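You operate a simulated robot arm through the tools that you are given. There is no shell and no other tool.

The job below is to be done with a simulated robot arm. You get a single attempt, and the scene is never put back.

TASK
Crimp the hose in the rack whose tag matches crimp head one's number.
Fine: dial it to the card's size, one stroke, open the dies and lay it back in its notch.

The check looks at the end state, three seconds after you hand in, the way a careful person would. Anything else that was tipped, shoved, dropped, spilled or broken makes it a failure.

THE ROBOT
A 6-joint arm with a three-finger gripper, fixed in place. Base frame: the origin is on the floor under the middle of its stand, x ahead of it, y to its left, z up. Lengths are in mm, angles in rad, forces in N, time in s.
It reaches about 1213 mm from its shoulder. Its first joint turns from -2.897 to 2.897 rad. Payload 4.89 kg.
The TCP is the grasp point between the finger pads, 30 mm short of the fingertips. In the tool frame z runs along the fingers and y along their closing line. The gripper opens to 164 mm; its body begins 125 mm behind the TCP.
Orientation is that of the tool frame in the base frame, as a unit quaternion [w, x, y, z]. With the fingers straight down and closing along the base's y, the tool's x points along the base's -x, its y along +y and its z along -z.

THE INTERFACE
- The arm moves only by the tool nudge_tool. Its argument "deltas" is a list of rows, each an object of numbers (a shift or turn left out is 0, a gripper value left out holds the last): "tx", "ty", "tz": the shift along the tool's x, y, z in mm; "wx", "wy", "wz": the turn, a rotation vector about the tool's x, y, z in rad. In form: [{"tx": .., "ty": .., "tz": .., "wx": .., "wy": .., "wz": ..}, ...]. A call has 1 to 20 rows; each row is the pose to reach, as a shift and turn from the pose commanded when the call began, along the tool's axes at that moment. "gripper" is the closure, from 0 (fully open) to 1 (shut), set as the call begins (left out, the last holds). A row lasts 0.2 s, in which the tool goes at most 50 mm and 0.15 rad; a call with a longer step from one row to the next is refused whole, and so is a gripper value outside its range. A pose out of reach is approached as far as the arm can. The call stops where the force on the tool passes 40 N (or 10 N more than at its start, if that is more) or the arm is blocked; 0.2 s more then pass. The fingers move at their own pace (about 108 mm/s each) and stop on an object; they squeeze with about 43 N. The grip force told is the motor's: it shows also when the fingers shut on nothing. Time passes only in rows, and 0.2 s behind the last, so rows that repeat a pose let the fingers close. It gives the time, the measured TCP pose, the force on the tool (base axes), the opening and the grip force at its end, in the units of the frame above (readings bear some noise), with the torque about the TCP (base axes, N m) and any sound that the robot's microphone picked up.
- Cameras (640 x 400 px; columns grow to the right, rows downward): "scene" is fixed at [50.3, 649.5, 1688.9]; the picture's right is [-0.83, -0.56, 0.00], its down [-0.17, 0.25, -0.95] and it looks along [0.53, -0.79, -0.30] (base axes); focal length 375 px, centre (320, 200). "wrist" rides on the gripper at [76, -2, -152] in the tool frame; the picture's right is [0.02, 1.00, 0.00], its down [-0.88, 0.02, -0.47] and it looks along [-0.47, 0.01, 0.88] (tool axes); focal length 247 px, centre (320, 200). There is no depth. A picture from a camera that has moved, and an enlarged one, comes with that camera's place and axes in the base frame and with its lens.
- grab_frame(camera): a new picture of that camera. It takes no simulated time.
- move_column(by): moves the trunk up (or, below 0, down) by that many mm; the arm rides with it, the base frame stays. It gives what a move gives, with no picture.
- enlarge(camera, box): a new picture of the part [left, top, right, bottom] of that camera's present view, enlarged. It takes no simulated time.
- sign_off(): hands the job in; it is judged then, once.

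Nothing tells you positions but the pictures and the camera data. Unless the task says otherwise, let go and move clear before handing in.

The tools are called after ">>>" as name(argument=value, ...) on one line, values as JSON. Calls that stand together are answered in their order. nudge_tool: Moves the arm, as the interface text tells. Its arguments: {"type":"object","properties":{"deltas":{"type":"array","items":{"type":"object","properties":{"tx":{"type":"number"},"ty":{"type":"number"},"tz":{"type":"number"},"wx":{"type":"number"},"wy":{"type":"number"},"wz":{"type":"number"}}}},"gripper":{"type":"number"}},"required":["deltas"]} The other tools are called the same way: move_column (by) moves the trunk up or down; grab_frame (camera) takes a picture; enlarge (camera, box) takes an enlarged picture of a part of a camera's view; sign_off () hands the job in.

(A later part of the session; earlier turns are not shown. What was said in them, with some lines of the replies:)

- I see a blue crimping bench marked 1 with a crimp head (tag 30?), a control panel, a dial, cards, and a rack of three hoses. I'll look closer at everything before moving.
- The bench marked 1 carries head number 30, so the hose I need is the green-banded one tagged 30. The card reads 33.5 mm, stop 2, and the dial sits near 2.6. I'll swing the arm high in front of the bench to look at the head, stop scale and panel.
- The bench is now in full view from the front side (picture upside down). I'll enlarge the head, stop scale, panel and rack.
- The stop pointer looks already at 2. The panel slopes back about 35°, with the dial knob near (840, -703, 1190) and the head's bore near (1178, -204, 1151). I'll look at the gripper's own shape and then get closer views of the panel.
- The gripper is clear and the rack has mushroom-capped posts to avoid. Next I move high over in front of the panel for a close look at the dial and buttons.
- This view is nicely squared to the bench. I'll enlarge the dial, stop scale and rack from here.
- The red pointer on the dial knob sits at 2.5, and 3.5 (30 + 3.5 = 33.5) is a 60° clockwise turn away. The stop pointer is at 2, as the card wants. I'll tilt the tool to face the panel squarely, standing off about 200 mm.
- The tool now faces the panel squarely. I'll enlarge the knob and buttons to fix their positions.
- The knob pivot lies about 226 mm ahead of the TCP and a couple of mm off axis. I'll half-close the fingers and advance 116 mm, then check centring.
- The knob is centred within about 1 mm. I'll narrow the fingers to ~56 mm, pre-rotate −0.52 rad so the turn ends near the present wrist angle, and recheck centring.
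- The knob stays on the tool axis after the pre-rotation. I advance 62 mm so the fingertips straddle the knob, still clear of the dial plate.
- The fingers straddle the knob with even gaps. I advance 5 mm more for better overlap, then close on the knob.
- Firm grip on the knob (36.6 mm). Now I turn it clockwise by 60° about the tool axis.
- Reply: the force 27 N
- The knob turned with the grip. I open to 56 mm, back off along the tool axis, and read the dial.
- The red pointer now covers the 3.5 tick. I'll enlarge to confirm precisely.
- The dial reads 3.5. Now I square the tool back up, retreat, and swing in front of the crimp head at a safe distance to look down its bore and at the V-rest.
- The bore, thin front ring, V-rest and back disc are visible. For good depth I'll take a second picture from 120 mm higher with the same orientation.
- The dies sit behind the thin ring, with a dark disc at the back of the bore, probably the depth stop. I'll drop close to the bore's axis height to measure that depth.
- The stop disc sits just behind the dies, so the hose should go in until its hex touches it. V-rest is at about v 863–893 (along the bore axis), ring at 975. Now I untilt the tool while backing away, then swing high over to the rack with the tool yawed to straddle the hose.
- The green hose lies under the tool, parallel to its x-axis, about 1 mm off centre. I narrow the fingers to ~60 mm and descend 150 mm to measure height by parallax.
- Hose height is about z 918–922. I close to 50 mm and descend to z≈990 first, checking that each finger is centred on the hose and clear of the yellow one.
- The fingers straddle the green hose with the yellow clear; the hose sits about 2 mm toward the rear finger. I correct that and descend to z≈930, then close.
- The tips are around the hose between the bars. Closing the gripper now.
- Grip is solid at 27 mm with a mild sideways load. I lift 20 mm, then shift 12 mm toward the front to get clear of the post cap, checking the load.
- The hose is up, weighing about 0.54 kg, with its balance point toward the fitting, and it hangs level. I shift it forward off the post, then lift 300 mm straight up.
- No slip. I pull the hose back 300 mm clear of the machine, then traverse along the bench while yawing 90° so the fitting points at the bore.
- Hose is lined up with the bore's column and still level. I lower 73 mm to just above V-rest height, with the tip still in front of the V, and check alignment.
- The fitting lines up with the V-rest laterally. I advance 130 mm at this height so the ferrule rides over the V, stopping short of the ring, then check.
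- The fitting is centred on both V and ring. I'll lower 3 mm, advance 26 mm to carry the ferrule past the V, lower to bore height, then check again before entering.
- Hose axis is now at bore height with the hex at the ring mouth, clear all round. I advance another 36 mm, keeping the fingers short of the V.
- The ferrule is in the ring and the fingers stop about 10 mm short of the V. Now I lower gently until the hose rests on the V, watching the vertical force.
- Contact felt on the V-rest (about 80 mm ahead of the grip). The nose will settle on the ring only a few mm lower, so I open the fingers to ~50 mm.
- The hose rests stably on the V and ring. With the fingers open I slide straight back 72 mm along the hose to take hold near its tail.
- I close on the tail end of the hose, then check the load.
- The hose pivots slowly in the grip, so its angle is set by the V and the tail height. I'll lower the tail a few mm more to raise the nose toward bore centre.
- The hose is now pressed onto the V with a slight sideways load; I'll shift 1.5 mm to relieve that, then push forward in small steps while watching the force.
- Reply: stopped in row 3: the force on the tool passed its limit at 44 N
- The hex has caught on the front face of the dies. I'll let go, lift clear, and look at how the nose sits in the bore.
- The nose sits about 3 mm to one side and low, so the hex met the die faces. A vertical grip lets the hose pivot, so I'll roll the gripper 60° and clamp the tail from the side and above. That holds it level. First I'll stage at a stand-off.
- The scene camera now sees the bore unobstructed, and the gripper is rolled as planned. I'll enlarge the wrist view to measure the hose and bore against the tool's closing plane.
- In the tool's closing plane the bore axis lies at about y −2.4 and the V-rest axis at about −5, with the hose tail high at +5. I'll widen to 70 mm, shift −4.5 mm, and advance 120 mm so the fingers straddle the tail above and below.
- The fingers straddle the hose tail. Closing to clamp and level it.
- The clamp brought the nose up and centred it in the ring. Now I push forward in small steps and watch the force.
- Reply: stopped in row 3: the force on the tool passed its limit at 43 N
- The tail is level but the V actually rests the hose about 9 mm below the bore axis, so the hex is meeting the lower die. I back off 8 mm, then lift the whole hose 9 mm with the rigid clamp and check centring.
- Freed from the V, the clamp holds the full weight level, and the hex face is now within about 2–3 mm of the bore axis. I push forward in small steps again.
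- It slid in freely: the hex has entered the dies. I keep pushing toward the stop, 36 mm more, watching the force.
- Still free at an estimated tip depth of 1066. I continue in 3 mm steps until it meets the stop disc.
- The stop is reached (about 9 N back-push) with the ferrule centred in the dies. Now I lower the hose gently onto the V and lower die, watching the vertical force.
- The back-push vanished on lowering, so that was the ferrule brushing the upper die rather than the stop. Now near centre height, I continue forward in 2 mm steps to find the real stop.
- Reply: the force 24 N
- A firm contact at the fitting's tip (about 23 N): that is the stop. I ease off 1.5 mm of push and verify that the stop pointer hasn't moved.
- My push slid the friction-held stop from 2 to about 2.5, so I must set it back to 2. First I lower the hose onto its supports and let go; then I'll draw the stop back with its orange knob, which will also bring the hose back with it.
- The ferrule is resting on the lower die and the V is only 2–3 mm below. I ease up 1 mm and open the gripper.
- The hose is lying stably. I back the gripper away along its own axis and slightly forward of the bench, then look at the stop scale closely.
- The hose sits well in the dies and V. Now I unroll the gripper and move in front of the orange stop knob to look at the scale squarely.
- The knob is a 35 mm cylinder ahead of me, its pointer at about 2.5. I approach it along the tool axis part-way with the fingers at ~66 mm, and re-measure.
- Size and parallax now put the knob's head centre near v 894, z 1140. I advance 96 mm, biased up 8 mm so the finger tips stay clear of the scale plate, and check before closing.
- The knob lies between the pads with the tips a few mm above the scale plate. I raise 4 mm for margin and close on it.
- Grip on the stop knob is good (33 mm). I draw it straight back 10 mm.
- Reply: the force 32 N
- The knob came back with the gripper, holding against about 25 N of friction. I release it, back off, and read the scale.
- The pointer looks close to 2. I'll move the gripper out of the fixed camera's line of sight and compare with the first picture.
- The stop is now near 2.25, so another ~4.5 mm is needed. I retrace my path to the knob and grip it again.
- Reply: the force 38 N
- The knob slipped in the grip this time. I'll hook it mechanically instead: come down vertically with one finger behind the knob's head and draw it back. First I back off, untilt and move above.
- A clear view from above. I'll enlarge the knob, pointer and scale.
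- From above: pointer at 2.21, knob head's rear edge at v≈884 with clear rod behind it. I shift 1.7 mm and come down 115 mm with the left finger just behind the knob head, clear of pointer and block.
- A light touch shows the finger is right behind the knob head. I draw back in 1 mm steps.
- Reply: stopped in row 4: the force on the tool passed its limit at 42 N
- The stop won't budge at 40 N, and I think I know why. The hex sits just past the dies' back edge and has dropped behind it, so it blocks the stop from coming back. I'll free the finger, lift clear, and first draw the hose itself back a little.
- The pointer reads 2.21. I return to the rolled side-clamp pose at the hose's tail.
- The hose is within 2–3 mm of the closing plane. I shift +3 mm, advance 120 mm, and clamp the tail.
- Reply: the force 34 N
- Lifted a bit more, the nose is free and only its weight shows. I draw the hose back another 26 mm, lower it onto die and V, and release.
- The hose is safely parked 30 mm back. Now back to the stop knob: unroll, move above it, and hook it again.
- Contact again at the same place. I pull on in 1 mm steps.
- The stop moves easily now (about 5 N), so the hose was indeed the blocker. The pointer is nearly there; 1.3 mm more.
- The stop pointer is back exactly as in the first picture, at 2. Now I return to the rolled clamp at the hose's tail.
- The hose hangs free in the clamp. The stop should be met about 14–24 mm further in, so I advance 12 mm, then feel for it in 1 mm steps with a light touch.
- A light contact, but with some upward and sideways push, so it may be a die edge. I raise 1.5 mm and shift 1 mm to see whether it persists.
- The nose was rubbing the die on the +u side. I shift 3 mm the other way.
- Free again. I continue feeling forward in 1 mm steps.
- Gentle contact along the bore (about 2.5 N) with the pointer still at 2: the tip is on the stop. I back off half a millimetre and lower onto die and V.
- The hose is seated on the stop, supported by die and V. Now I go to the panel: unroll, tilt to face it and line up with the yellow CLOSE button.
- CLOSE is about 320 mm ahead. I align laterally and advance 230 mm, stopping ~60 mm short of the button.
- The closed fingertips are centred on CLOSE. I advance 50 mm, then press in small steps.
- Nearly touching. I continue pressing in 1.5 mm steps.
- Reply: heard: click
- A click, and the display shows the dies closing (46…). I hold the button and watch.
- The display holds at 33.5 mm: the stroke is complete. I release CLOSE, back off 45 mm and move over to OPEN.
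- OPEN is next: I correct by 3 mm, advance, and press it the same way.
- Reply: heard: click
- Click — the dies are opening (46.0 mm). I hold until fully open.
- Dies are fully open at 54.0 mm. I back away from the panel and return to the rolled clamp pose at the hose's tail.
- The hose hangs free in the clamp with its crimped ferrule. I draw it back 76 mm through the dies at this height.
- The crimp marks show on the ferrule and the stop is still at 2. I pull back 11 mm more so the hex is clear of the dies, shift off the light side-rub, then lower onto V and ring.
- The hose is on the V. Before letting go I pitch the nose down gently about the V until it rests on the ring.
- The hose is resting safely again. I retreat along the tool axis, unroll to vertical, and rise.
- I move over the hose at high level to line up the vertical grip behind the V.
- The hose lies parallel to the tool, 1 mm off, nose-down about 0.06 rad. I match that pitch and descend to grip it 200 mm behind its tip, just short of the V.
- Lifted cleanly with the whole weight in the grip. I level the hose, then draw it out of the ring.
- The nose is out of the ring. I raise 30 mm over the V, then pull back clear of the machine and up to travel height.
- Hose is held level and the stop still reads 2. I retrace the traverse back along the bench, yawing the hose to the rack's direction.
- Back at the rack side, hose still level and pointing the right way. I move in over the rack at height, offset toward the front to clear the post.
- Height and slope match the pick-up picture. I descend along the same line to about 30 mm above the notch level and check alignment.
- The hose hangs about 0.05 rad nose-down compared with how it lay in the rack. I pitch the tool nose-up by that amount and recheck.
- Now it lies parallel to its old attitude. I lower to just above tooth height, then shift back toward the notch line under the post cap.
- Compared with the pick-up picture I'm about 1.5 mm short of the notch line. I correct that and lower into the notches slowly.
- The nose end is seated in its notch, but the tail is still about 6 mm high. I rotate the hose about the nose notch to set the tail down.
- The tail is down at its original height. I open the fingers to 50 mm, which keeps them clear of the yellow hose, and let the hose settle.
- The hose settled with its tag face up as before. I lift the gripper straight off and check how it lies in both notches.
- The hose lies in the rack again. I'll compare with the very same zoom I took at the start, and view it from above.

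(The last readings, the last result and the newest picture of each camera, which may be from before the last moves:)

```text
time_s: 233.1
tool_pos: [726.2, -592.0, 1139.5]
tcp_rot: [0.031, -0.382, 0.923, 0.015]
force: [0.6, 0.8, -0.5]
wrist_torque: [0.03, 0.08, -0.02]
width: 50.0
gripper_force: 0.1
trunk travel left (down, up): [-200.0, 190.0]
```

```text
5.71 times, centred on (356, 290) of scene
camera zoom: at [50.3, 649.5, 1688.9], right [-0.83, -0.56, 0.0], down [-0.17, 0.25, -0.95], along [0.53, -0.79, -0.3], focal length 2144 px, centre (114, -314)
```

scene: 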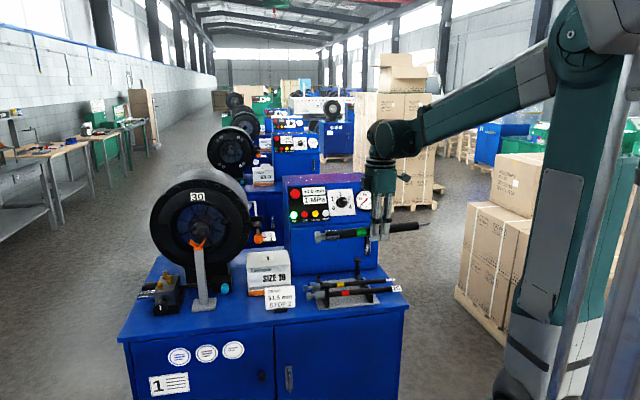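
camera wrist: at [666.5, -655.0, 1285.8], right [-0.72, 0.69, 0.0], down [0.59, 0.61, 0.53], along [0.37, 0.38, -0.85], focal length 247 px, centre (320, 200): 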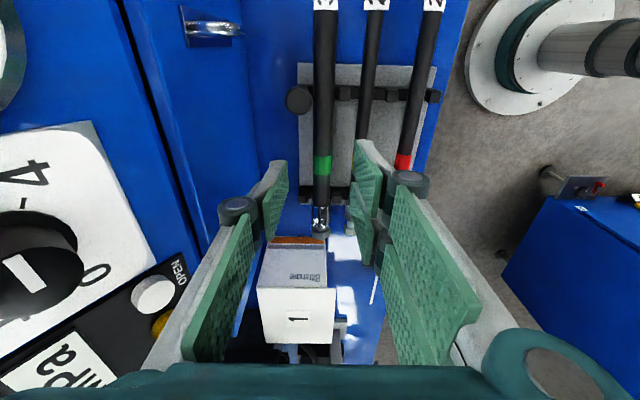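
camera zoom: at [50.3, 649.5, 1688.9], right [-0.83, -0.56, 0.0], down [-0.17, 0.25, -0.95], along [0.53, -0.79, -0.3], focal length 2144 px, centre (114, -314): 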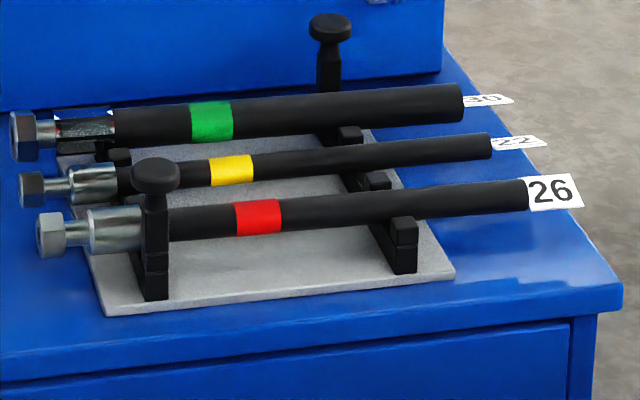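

It matches the starting picture to within a couple of millimetres. I level the tool, rise, and take a look straight down at the rack and the whole bench.

>>> nudge_tool(deltas=[{"tz": -20, "wy": 0.02}, {"tz": -50, "wy": 0.045}, {"tz": -90, "wy": 0.068}, {"tz": -130, "wy": 0.068}, {"tz": -170, "wy": 0.068}, {"tz": -200, "wy": 0.068}, {"tz": -200, "wy": 0.068}], gripper=0.3)

>>> grab_frame(camera="wrist")

>>> enlarge(camera="wrist", box=[270, 0, 430, 180])

>>> enlarge(camera="wrist", box=[280, 40, 380, 110])

```text
time_s: 234.7
tool_pos: [717.1, -605.1, 1335.6]
tcp_rot: [0.0, -0.382, 0.924, 0.001]
force: [0.1, 0.2, 0.3]
wrist_torque: [0.0, -0.02, 0.01]
width: 114.8
gripper_force: 0.1
trunk travel left (down, up): [-200.0, 190.0]
```

```text
taken
camera wrist: at [664.2, -660.1, 1488.1], right [-0.72, 0.69, 0.0], down [0.61, 0.64, 0.47], along [0.33, 0.34, -0.88], focal length 247 px, centre (320, 200)
```

wrist: 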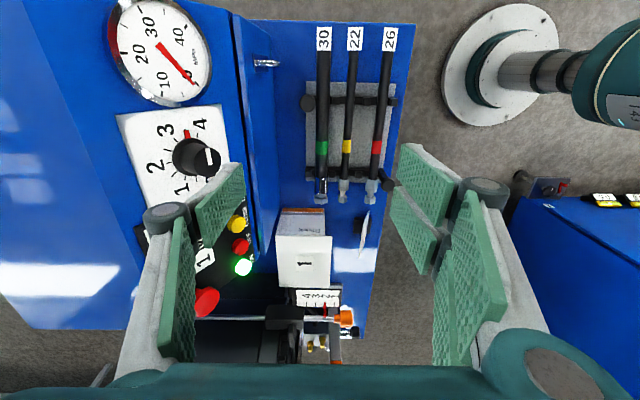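

```text
2.22 times, centred on (350, 90) of wrist
camera zoom: at [664.2, -660.1, 1488.1], right [-0.72, 0.69, 0.0], down [0.61, 0.64, 0.47], along [0.33, 0.34, -0.88], focal length 549 px, centre (253, 444)
```

zoom: 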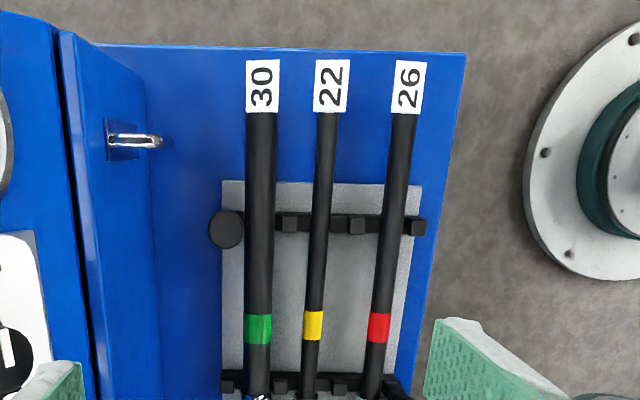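

```text
5.71 times, centred on (330, 75) of wrist
camera zoom: at [664.2, -660.1, 1488.1], right [-0.72, 0.69, 0.0], down [0.61, 0.64, 0.47], along [0.33, 0.34, -0.88], focal length 1411 px, centre (263, 914)
```

zoom: 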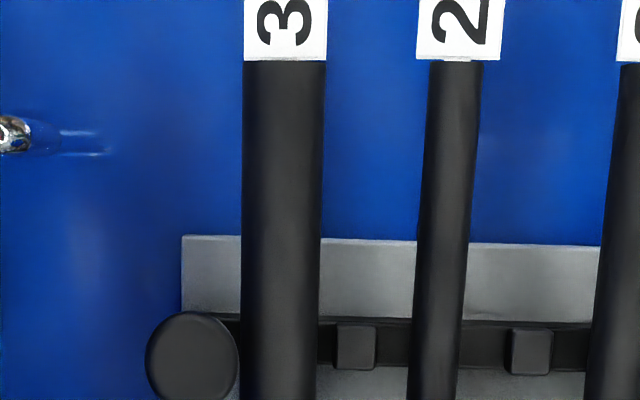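

I'll move to exactly the pose of my earlier overhead picture of the rack, so I can compare the hose's lie directly.

>>> nudge_tool(deltas=[{"tx": -17, "ty": 2.5, "tz": 7.5}, {"tx": -33.5, "ty": 4.9, "tz": 14.9}, {"tx": -33.5, "ty": 4.9, "tz": 14.9}], gripper=0.0)

>>> enlarge(camera="wrist", box=[280, 60, 420, 200])

>>> enlarge(camera="wrist", box=[290, 0, 418, 80])

```text
time_s: 235.5
tool_pos: [738.5, -576.2, 1320.3]
tcp_rot: [-0.001, -0.383, 0.924, 0.002]
force: [0.1, 0.9, 0.4]
wrist_torque: [-0.05, 0.02, 0.0]
width: 163.9
gripper_force: 0.1
trunk travel left (down, up): [-200.0, 190.0]
```

```text
2.86 times, centred on (350, 130) of wrist
camera zoom: at [685.9, -630.7, 1472.6], right [-0.72, 0.69, 0.0], down [0.61, 0.64, 0.47], along [0.33, 0.34, -0.88], focal length 706 px, centre (234, 400)
```

zoom: 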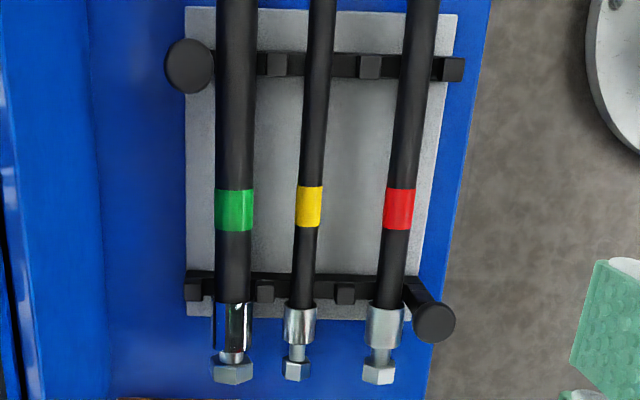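

```text
5.00 times, centred on (354, 40) of wrist
camera zoom: at [685.9, -630.7, 1472.6], right [-0.72, 0.69, 0.0], down [0.61, 0.64, 0.47], along [0.33, 0.34, -0.88], focal length 1235 px, centre (150, 1000)
```

zoom: 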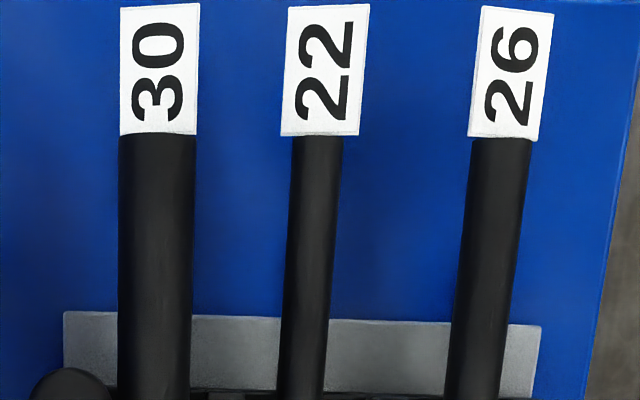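

The hose lies in its notches but sits about 5 mm toward the front compared with the start. I'll re-centre it gently: come down around it on the original line and close the fingers, without lifting.

>>> nudge_tool(deltas=[{"tx": 1, "ty": -1, "tz": 20}, {"tx": 2, "ty": -2, "tz": 60}, {"tx": 3, "ty": -3, "tz": 105}, {"tx": 4, "ty": -4, "tz": 150}, {"tx": 5, "ty": -5.2, "tz": 195}, {"tx": 5.8, "ty": -5.2, "tz": 240}, {"tx": 5.8, "ty": -5.2, "tz": 285}, {"tx": 5.8, "ty": -5.2, "tz": 320}, {"tx": 5.8, "ty": -5.2, "tz": 320}], gripper=0.66)

>>> enlarge(camera="wrist", box=[250, 60, 410, 260])

>>> enlarge(camera="scene", box=[296, 210, 408, 310])

```text
time_s: 237.5
tool_pos: [739.4, -583.0, 1000.6]
tcp_rot: [-0.001, -0.382, 0.924, 0.001]
force: [0.4, -1.2, -0.2]
wrist_torque: [0.01, 0.07, 0.0]
width: 55.9
gripper_force: 0.0
trunk travel left (down, up): [-200.0, 190.0]
```

```text
2.00 times, centred on (330, 160) of wrist
camera zoom: at [685.6, -638.9, 1153.8], right [-0.72, 0.69, 0.0], down [0.61, 0.64, 0.47], along [0.33, 0.34, -0.88], focal length 494 px, centre (300, 280)
```

zoom: 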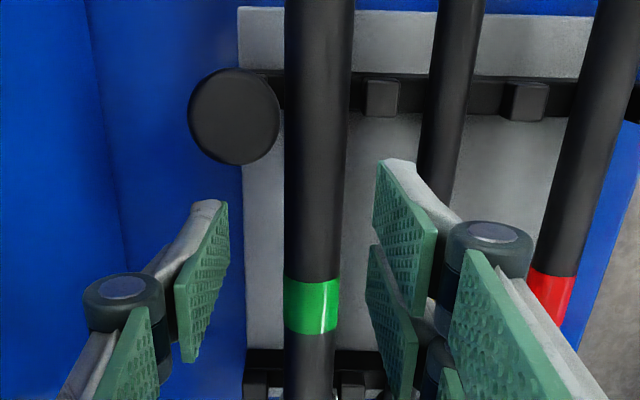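

```text
4.00 times, centred on (352, 260) of scene
camera zoom: at [50.3, 649.5, 1688.9], right [-0.83, -0.56, 0.0], down [-0.17, 0.25, -0.95], along [0.53, -0.79, -0.3], focal length 1501 px, centre (192, -40)
```

zoom: 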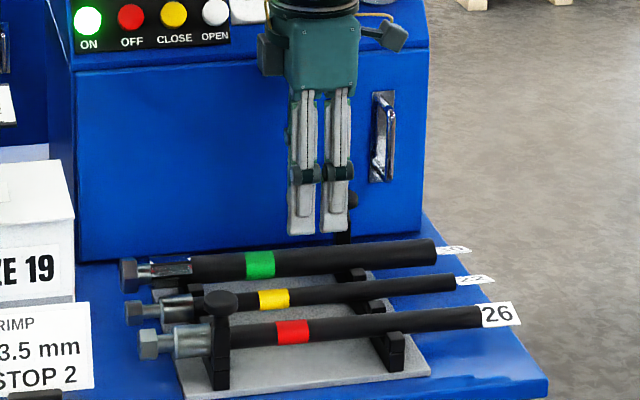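

I'm about 3 mm beyond the original pick line, so I correct back 2.8 mm, descend to the pick height and close gently to centre the hose.

>>> nudge_tool(deltas=[{"tx": 1.5, "ty": 2.8, "tz": 0}, {"tx": 1.5, "ty": 2.8, "tz": 20}, {"tx": 1.5, "ty": 2.8, "tz": 40}, {"tx": 1.5, "ty": 2.8, "tz": 58}, {"tx": 1.5, "ty": 2.8, "tz": 68}, {"tx": 1.5, "ty": 2.8, "tz": 68}])

>>> grab_frame(camera="wrist")

>>> enlarge(camera="wrist", box=[240, 60, 400, 260])

```text
time_s: 238.9
tool_pos: [733.8, -583.2, 932.0]
tcp_rot: [0.0, -0.383, 0.924, 0.001]
force: [0.6, -0.5, -0.5]
wrist_torque: [-0.02, 0.02, 0.01]
width: 55.9
gripper_force: 0.0
trunk travel left (down, up): [-200.0, 190.0]
```

```text
taken
camera wrist: at [681.0, -637.6, 1085.0], right [-0.72, 0.69, 0.0], down [0.61, 0.64, 0.47], along [0.33, 0.34, -0.88], focal length 247 px, centre (320, 200)
```

wrist: 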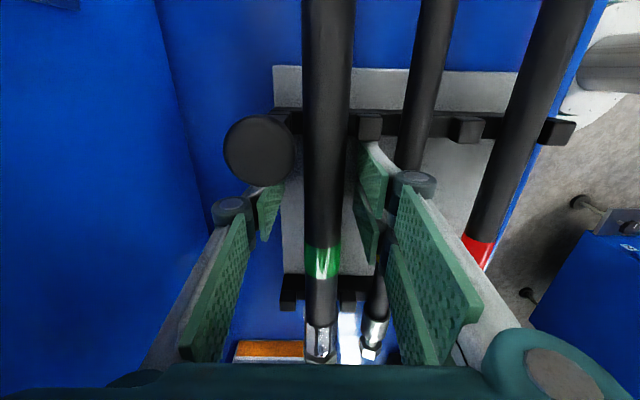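

```text
2.00 times, centred on (320, 160) of wrist
camera zoom: at [681.0, -637.6, 1085.0], right [-0.72, 0.69, 0.0], down [0.61, 0.64, 0.47], along [0.33, 0.34, -0.88], focal length 494 px, centre (320, 280)
```

zoom: 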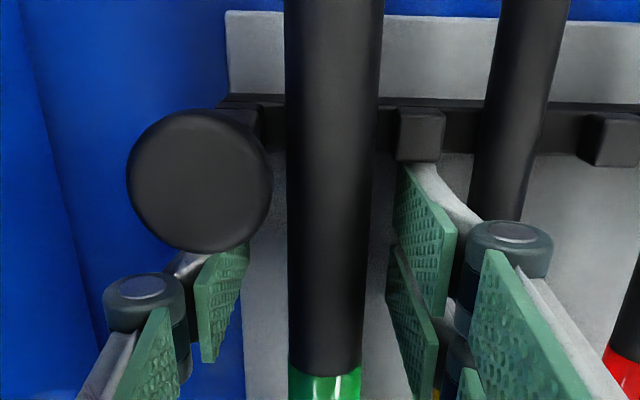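

>>> nudge_tool(deltas=[{"ty": -1.2}, {"ty": -2.5}, {"ty": -2.5}])

>>> nudge_tool(deltas=[{"tz": 0}, {"tz": 0}, {"tz": 0}], gripper=1.0)

>>> enlarge(camera="wrist", box=[240, 60, 400, 260])

>>> enlarge(camera="scene", box=[296, 250, 408, 320])

```text
time_s: 239.7
tool_pos: [734.7, -583.4, 933.4]
tcp_rot: [0.0, -0.383, 0.924, 0.001]
force: [0.6, 0.5, 0.5]
wrist_torque: [0.02, 0.0, 0.02]
width: 55.7
gripper_force: 0.1
trunk travel left (down, up): [-200.0, 190.0]
```

```text
time_s: 240.5
tool_pos: [735.1, -584.1, 934.2]
tcp_rot: [-0.001, -0.383, 0.924, 0.002]
force: [-2.9, 3.8, 0.0]
wrist_torque: [0.21, 0.03, 0.62]
width: 27.0
gripper_force: 43.0
trunk travel left (down, up): [-200.0, 190.0]
```

```text
2.00 times, centred on (320, 160) of wrist
camera zoom: at [682.0, -639.1, 1085.9], right [-0.72, 0.69, 0.0], down [0.61, 0.64, 0.47], along [0.33, 0.34, -0.88], focal length 494 px, centre (320, 280)
```

zoom: 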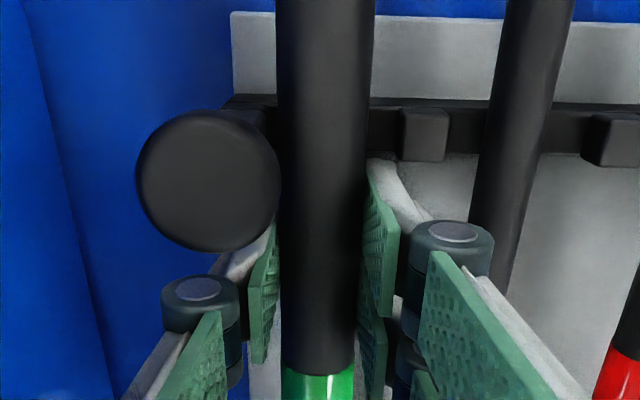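

```text
5.71 times, centred on (352, 285) of scene
camera zoom: at [50.3, 649.5, 1688.9], right [-0.83, -0.56, 0.0], down [-0.17, 0.25, -0.95], along [0.53, -0.79, -0.3], focal length 2144 px, centre (137, -286)
```

zoom: 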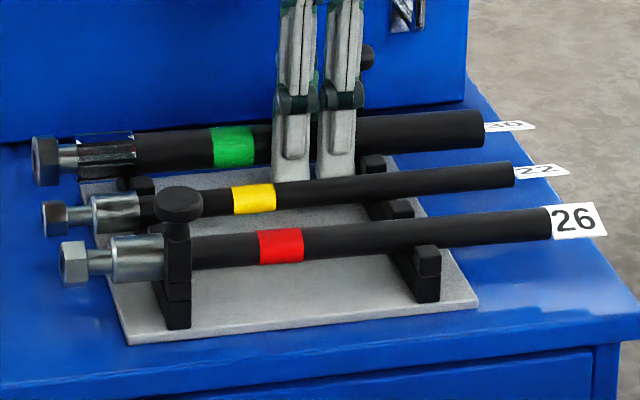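

The hose is back on its original line; the picture matches the start. I open again and check that it stays.

>>> nudge_tool(deltas=[{"tz": 0}, {"tz": 0}, {"tz": 0}, {"tz": 0}, {"tz": 0}], gripper=0.695)

>>> enlarge(camera="wrist", box=[240, 60, 400, 260])

>>> enlarge(camera="scene", box=[296, 250, 408, 320])

```text
time_s: 241.7
tool_pos: [734.3, -584.3, 933.5]
tcp_rot: [-0.001, -0.382, 0.924, 0.001]
force: [-1.0, 0.5, 0.1]
wrist_torque: [0.01, 0.01, 0.03]
width: 49.7
gripper_force: 0.0
trunk travel left (down, up): [-200.0, 190.0]
```

```text
2.00 times, centred on (320, 160) of wrist
camera zoom: at [682.1, -639.2, 1085.8], right [-0.72, 0.69, 0.0], down [0.61, 0.64, 0.47], along [0.33, 0.34, -0.88], focal length 494 px, centre (320, 280)
```

zoom: 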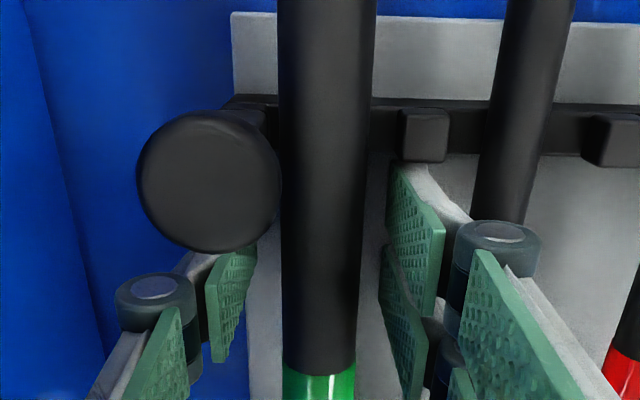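

```text
5.71 times, centred on (352, 285) of scene
camera zoom: at [50.3, 649.5, 1688.9], right [-0.83, -0.56, 0.0], down [-0.17, 0.25, -0.95], along [0.53, -0.79, -0.3], focal length 2144 px, centre (137, -286)
```

zoom: 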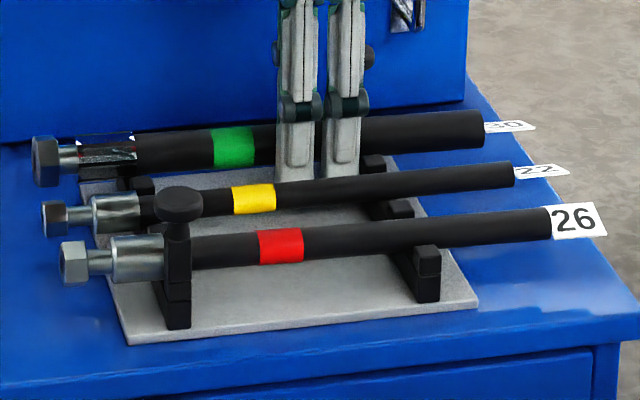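

It stays put. I lift straight up and clear, then make a last check of everything.

>>> nudge_tool(deltas=[{"tz": -8}, {"tz": -20}, {"tz": -40}, {"tz": -65}, {"tz": -95}, {"tz": -130}, {"tz": -170}, {"tz": -210}, {"tz": -250}, {"tz": -290}, {"tz": -330}, {"tz": -370}, {"tz": -400}])

>>> nudge_tool(deltas=[{"ty": 30}, {"ty": 70}, {"ty": 110}, {"ty": 150}, {"ty": 190}, {"ty": 230}, {"ty": 270}, {"ty": 300}, {"ty": 300}], gripper=0.0)

>>> grab_frame(camera="scene")

>>> enlarge(camera="scene", box=[296, 250, 408, 320])

>>> enlarge(camera="scene", box=[280, 175, 380, 237])

>>> enlarge(camera="scene", box=[250, 220, 282, 240])

>>> enlarge(camera="scene", box=[130, 160, 290, 320])

>>> grab_frame(camera="wrist")

```text
time_s: 244.5
tool_pos: [737.1, -583.5, 1332.1]
tcp_rot: [-0.001, -0.383, 0.924, 0.001]
force: [-0.1, 0.5, 0.1]
wrist_torque: [0.04, 0.02, -0.02]
width: 50.0
gripper_force: 0.1
trunk travel left (down, up): [-200.0, 190.0]
```

```text
time_s: 246.5
tool_pos: [521.6, -371.2, 1334.7]
tcp_rot: [-0.001, -0.382, 0.924, 0.002]
force: [-2.4, 1.2, -0.7]
wrist_torque: [-0.15, -0.12, -0.02]
width: 163.8
gripper_force: 0.0
trunk travel left (down, up): [-200.0, 190.0]
```

```text
taken
```

scene: 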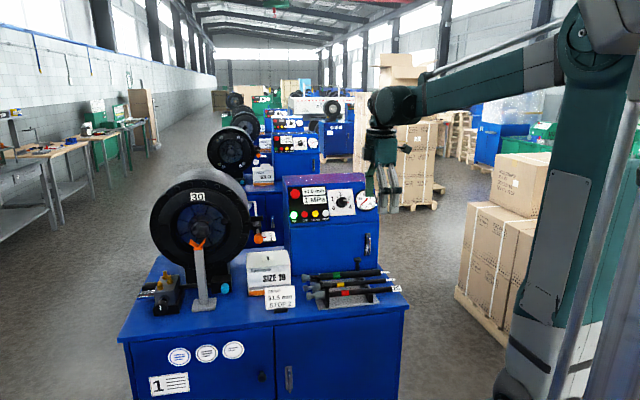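

```text
5.71 times, centred on (352, 285) of scene
camera zoom: at [50.3, 649.5, 1688.9], right [-0.83, -0.56, 0.0], down [-0.17, 0.25, -0.95], along [0.53, -0.79, -0.3], focal length 2144 px, centre (137, -286)
```

zoom: 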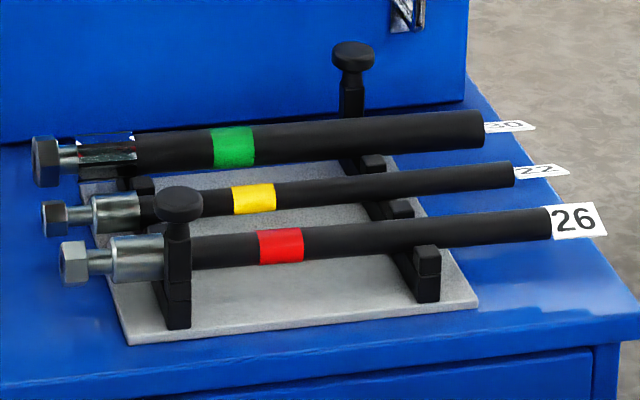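

```text
6.40 times, centred on (330, 206) of scene
camera zoom: at [50.3, 649.5, 1688.9], right [-0.83, -0.56, 0.0], down [-0.17, 0.25, -0.95], along [0.53, -0.79, -0.3], focal length 2402 px, centre (256, 162)
```

zoom: 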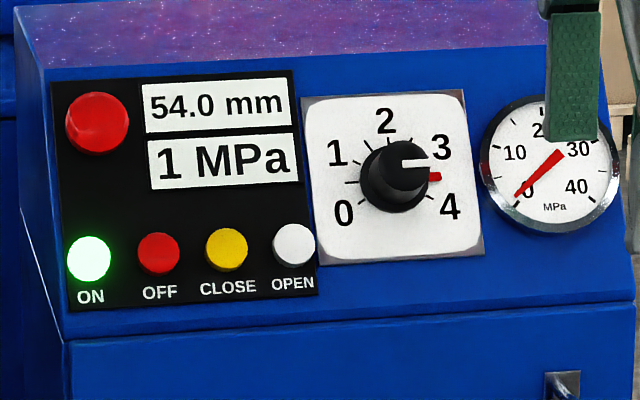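

```text
16.00 times, centred on (266, 230) of scene
camera zoom: at [50.3, 649.5, 1688.9], right [-0.83, -0.56, 0.0], down [-0.17, 0.25, -0.95], along [0.53, -0.79, -0.3], focal length 6004 px, centre (1184, -280)
```

zoom: 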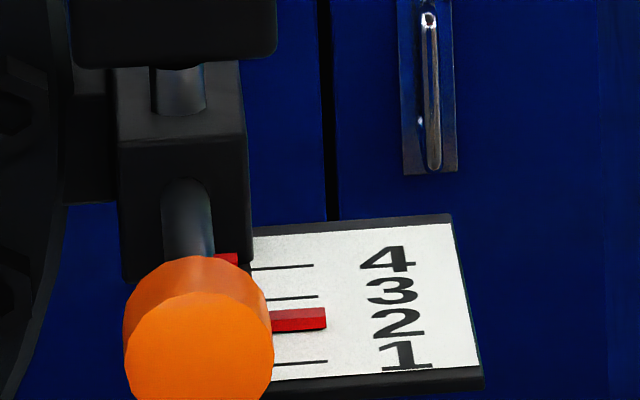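

```text
2.50 times, centred on (210, 240) of scene
camera zoom: at [50.3, 649.5, 1688.9], right [-0.83, -0.56, 0.0], down [-0.17, 0.25, -0.95], along [0.53, -0.79, -0.3], focal length 938 px, centre (595, 100)
```

zoom: 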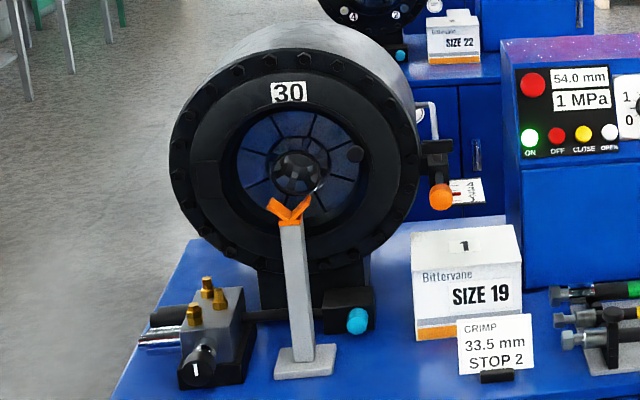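

```text
taken
camera wrist: at [469.8, -426.1, 1487.9], right [-0.72, 0.69, 0.0], down [0.61, 0.64, 0.47], along [0.33, 0.34, -0.88], focal length 247 px, centre (320, 200)
```

wrist: 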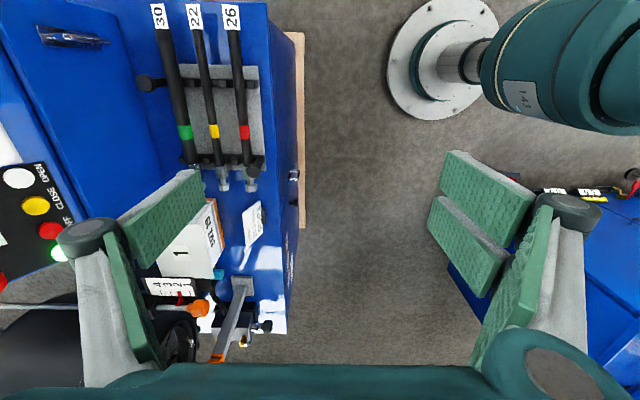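

The crimp is finished and everything checks out from here:

- **Hose 30:** crimped at 33.5 mm in one stroke and back in its own notch.
- **Dies:** open at 54.0 mm.
- **Dial:** at 3.5, which gives the card's 33.5 mm.
- **Stop:** at 2. My push slid it to about 2.5 during insertion, so I set it back before crimping.
- **Rest of the bench:** the other hoses, card and box look undisturbed, and the gripper is open and clear.

I'm handing in.

>>> sign_off()

```text
The job is handed in.
```

The hose tagged 30, which matches the number on crimp head one, is crimped to 33.5 mm and back in its notch in the rack. The job is handed in; I don't have the result of the check.

- **Crimp:** I set the dial to 3.5, since the card's 33.5 mm is 30 plus 3.5. One press of CLOSE ran the stroke, and the display held at 33.5 mm and 19 MPa.
- **Dies:** open again, with the display at 54.0 mm.
- **Hose position:** it first settled about 5 mm toward the front of its notch, so I re-centred it. From the fixed camera it now looks the same as at the start.
- **Depth stop:** I slid it from 2 to about 2.5 while inserting the hose. I set it back to 2 before crimping, and it now reads within about 1 mm of where it began.
- **Other contact:** the fitting caught the front of the dies twice as I pushed the hose in, and the arm stopped at just over 40 N each time. I saw no damage.
- **Rest of the bench:** the other two hoses, the card and the box look undisturbed.
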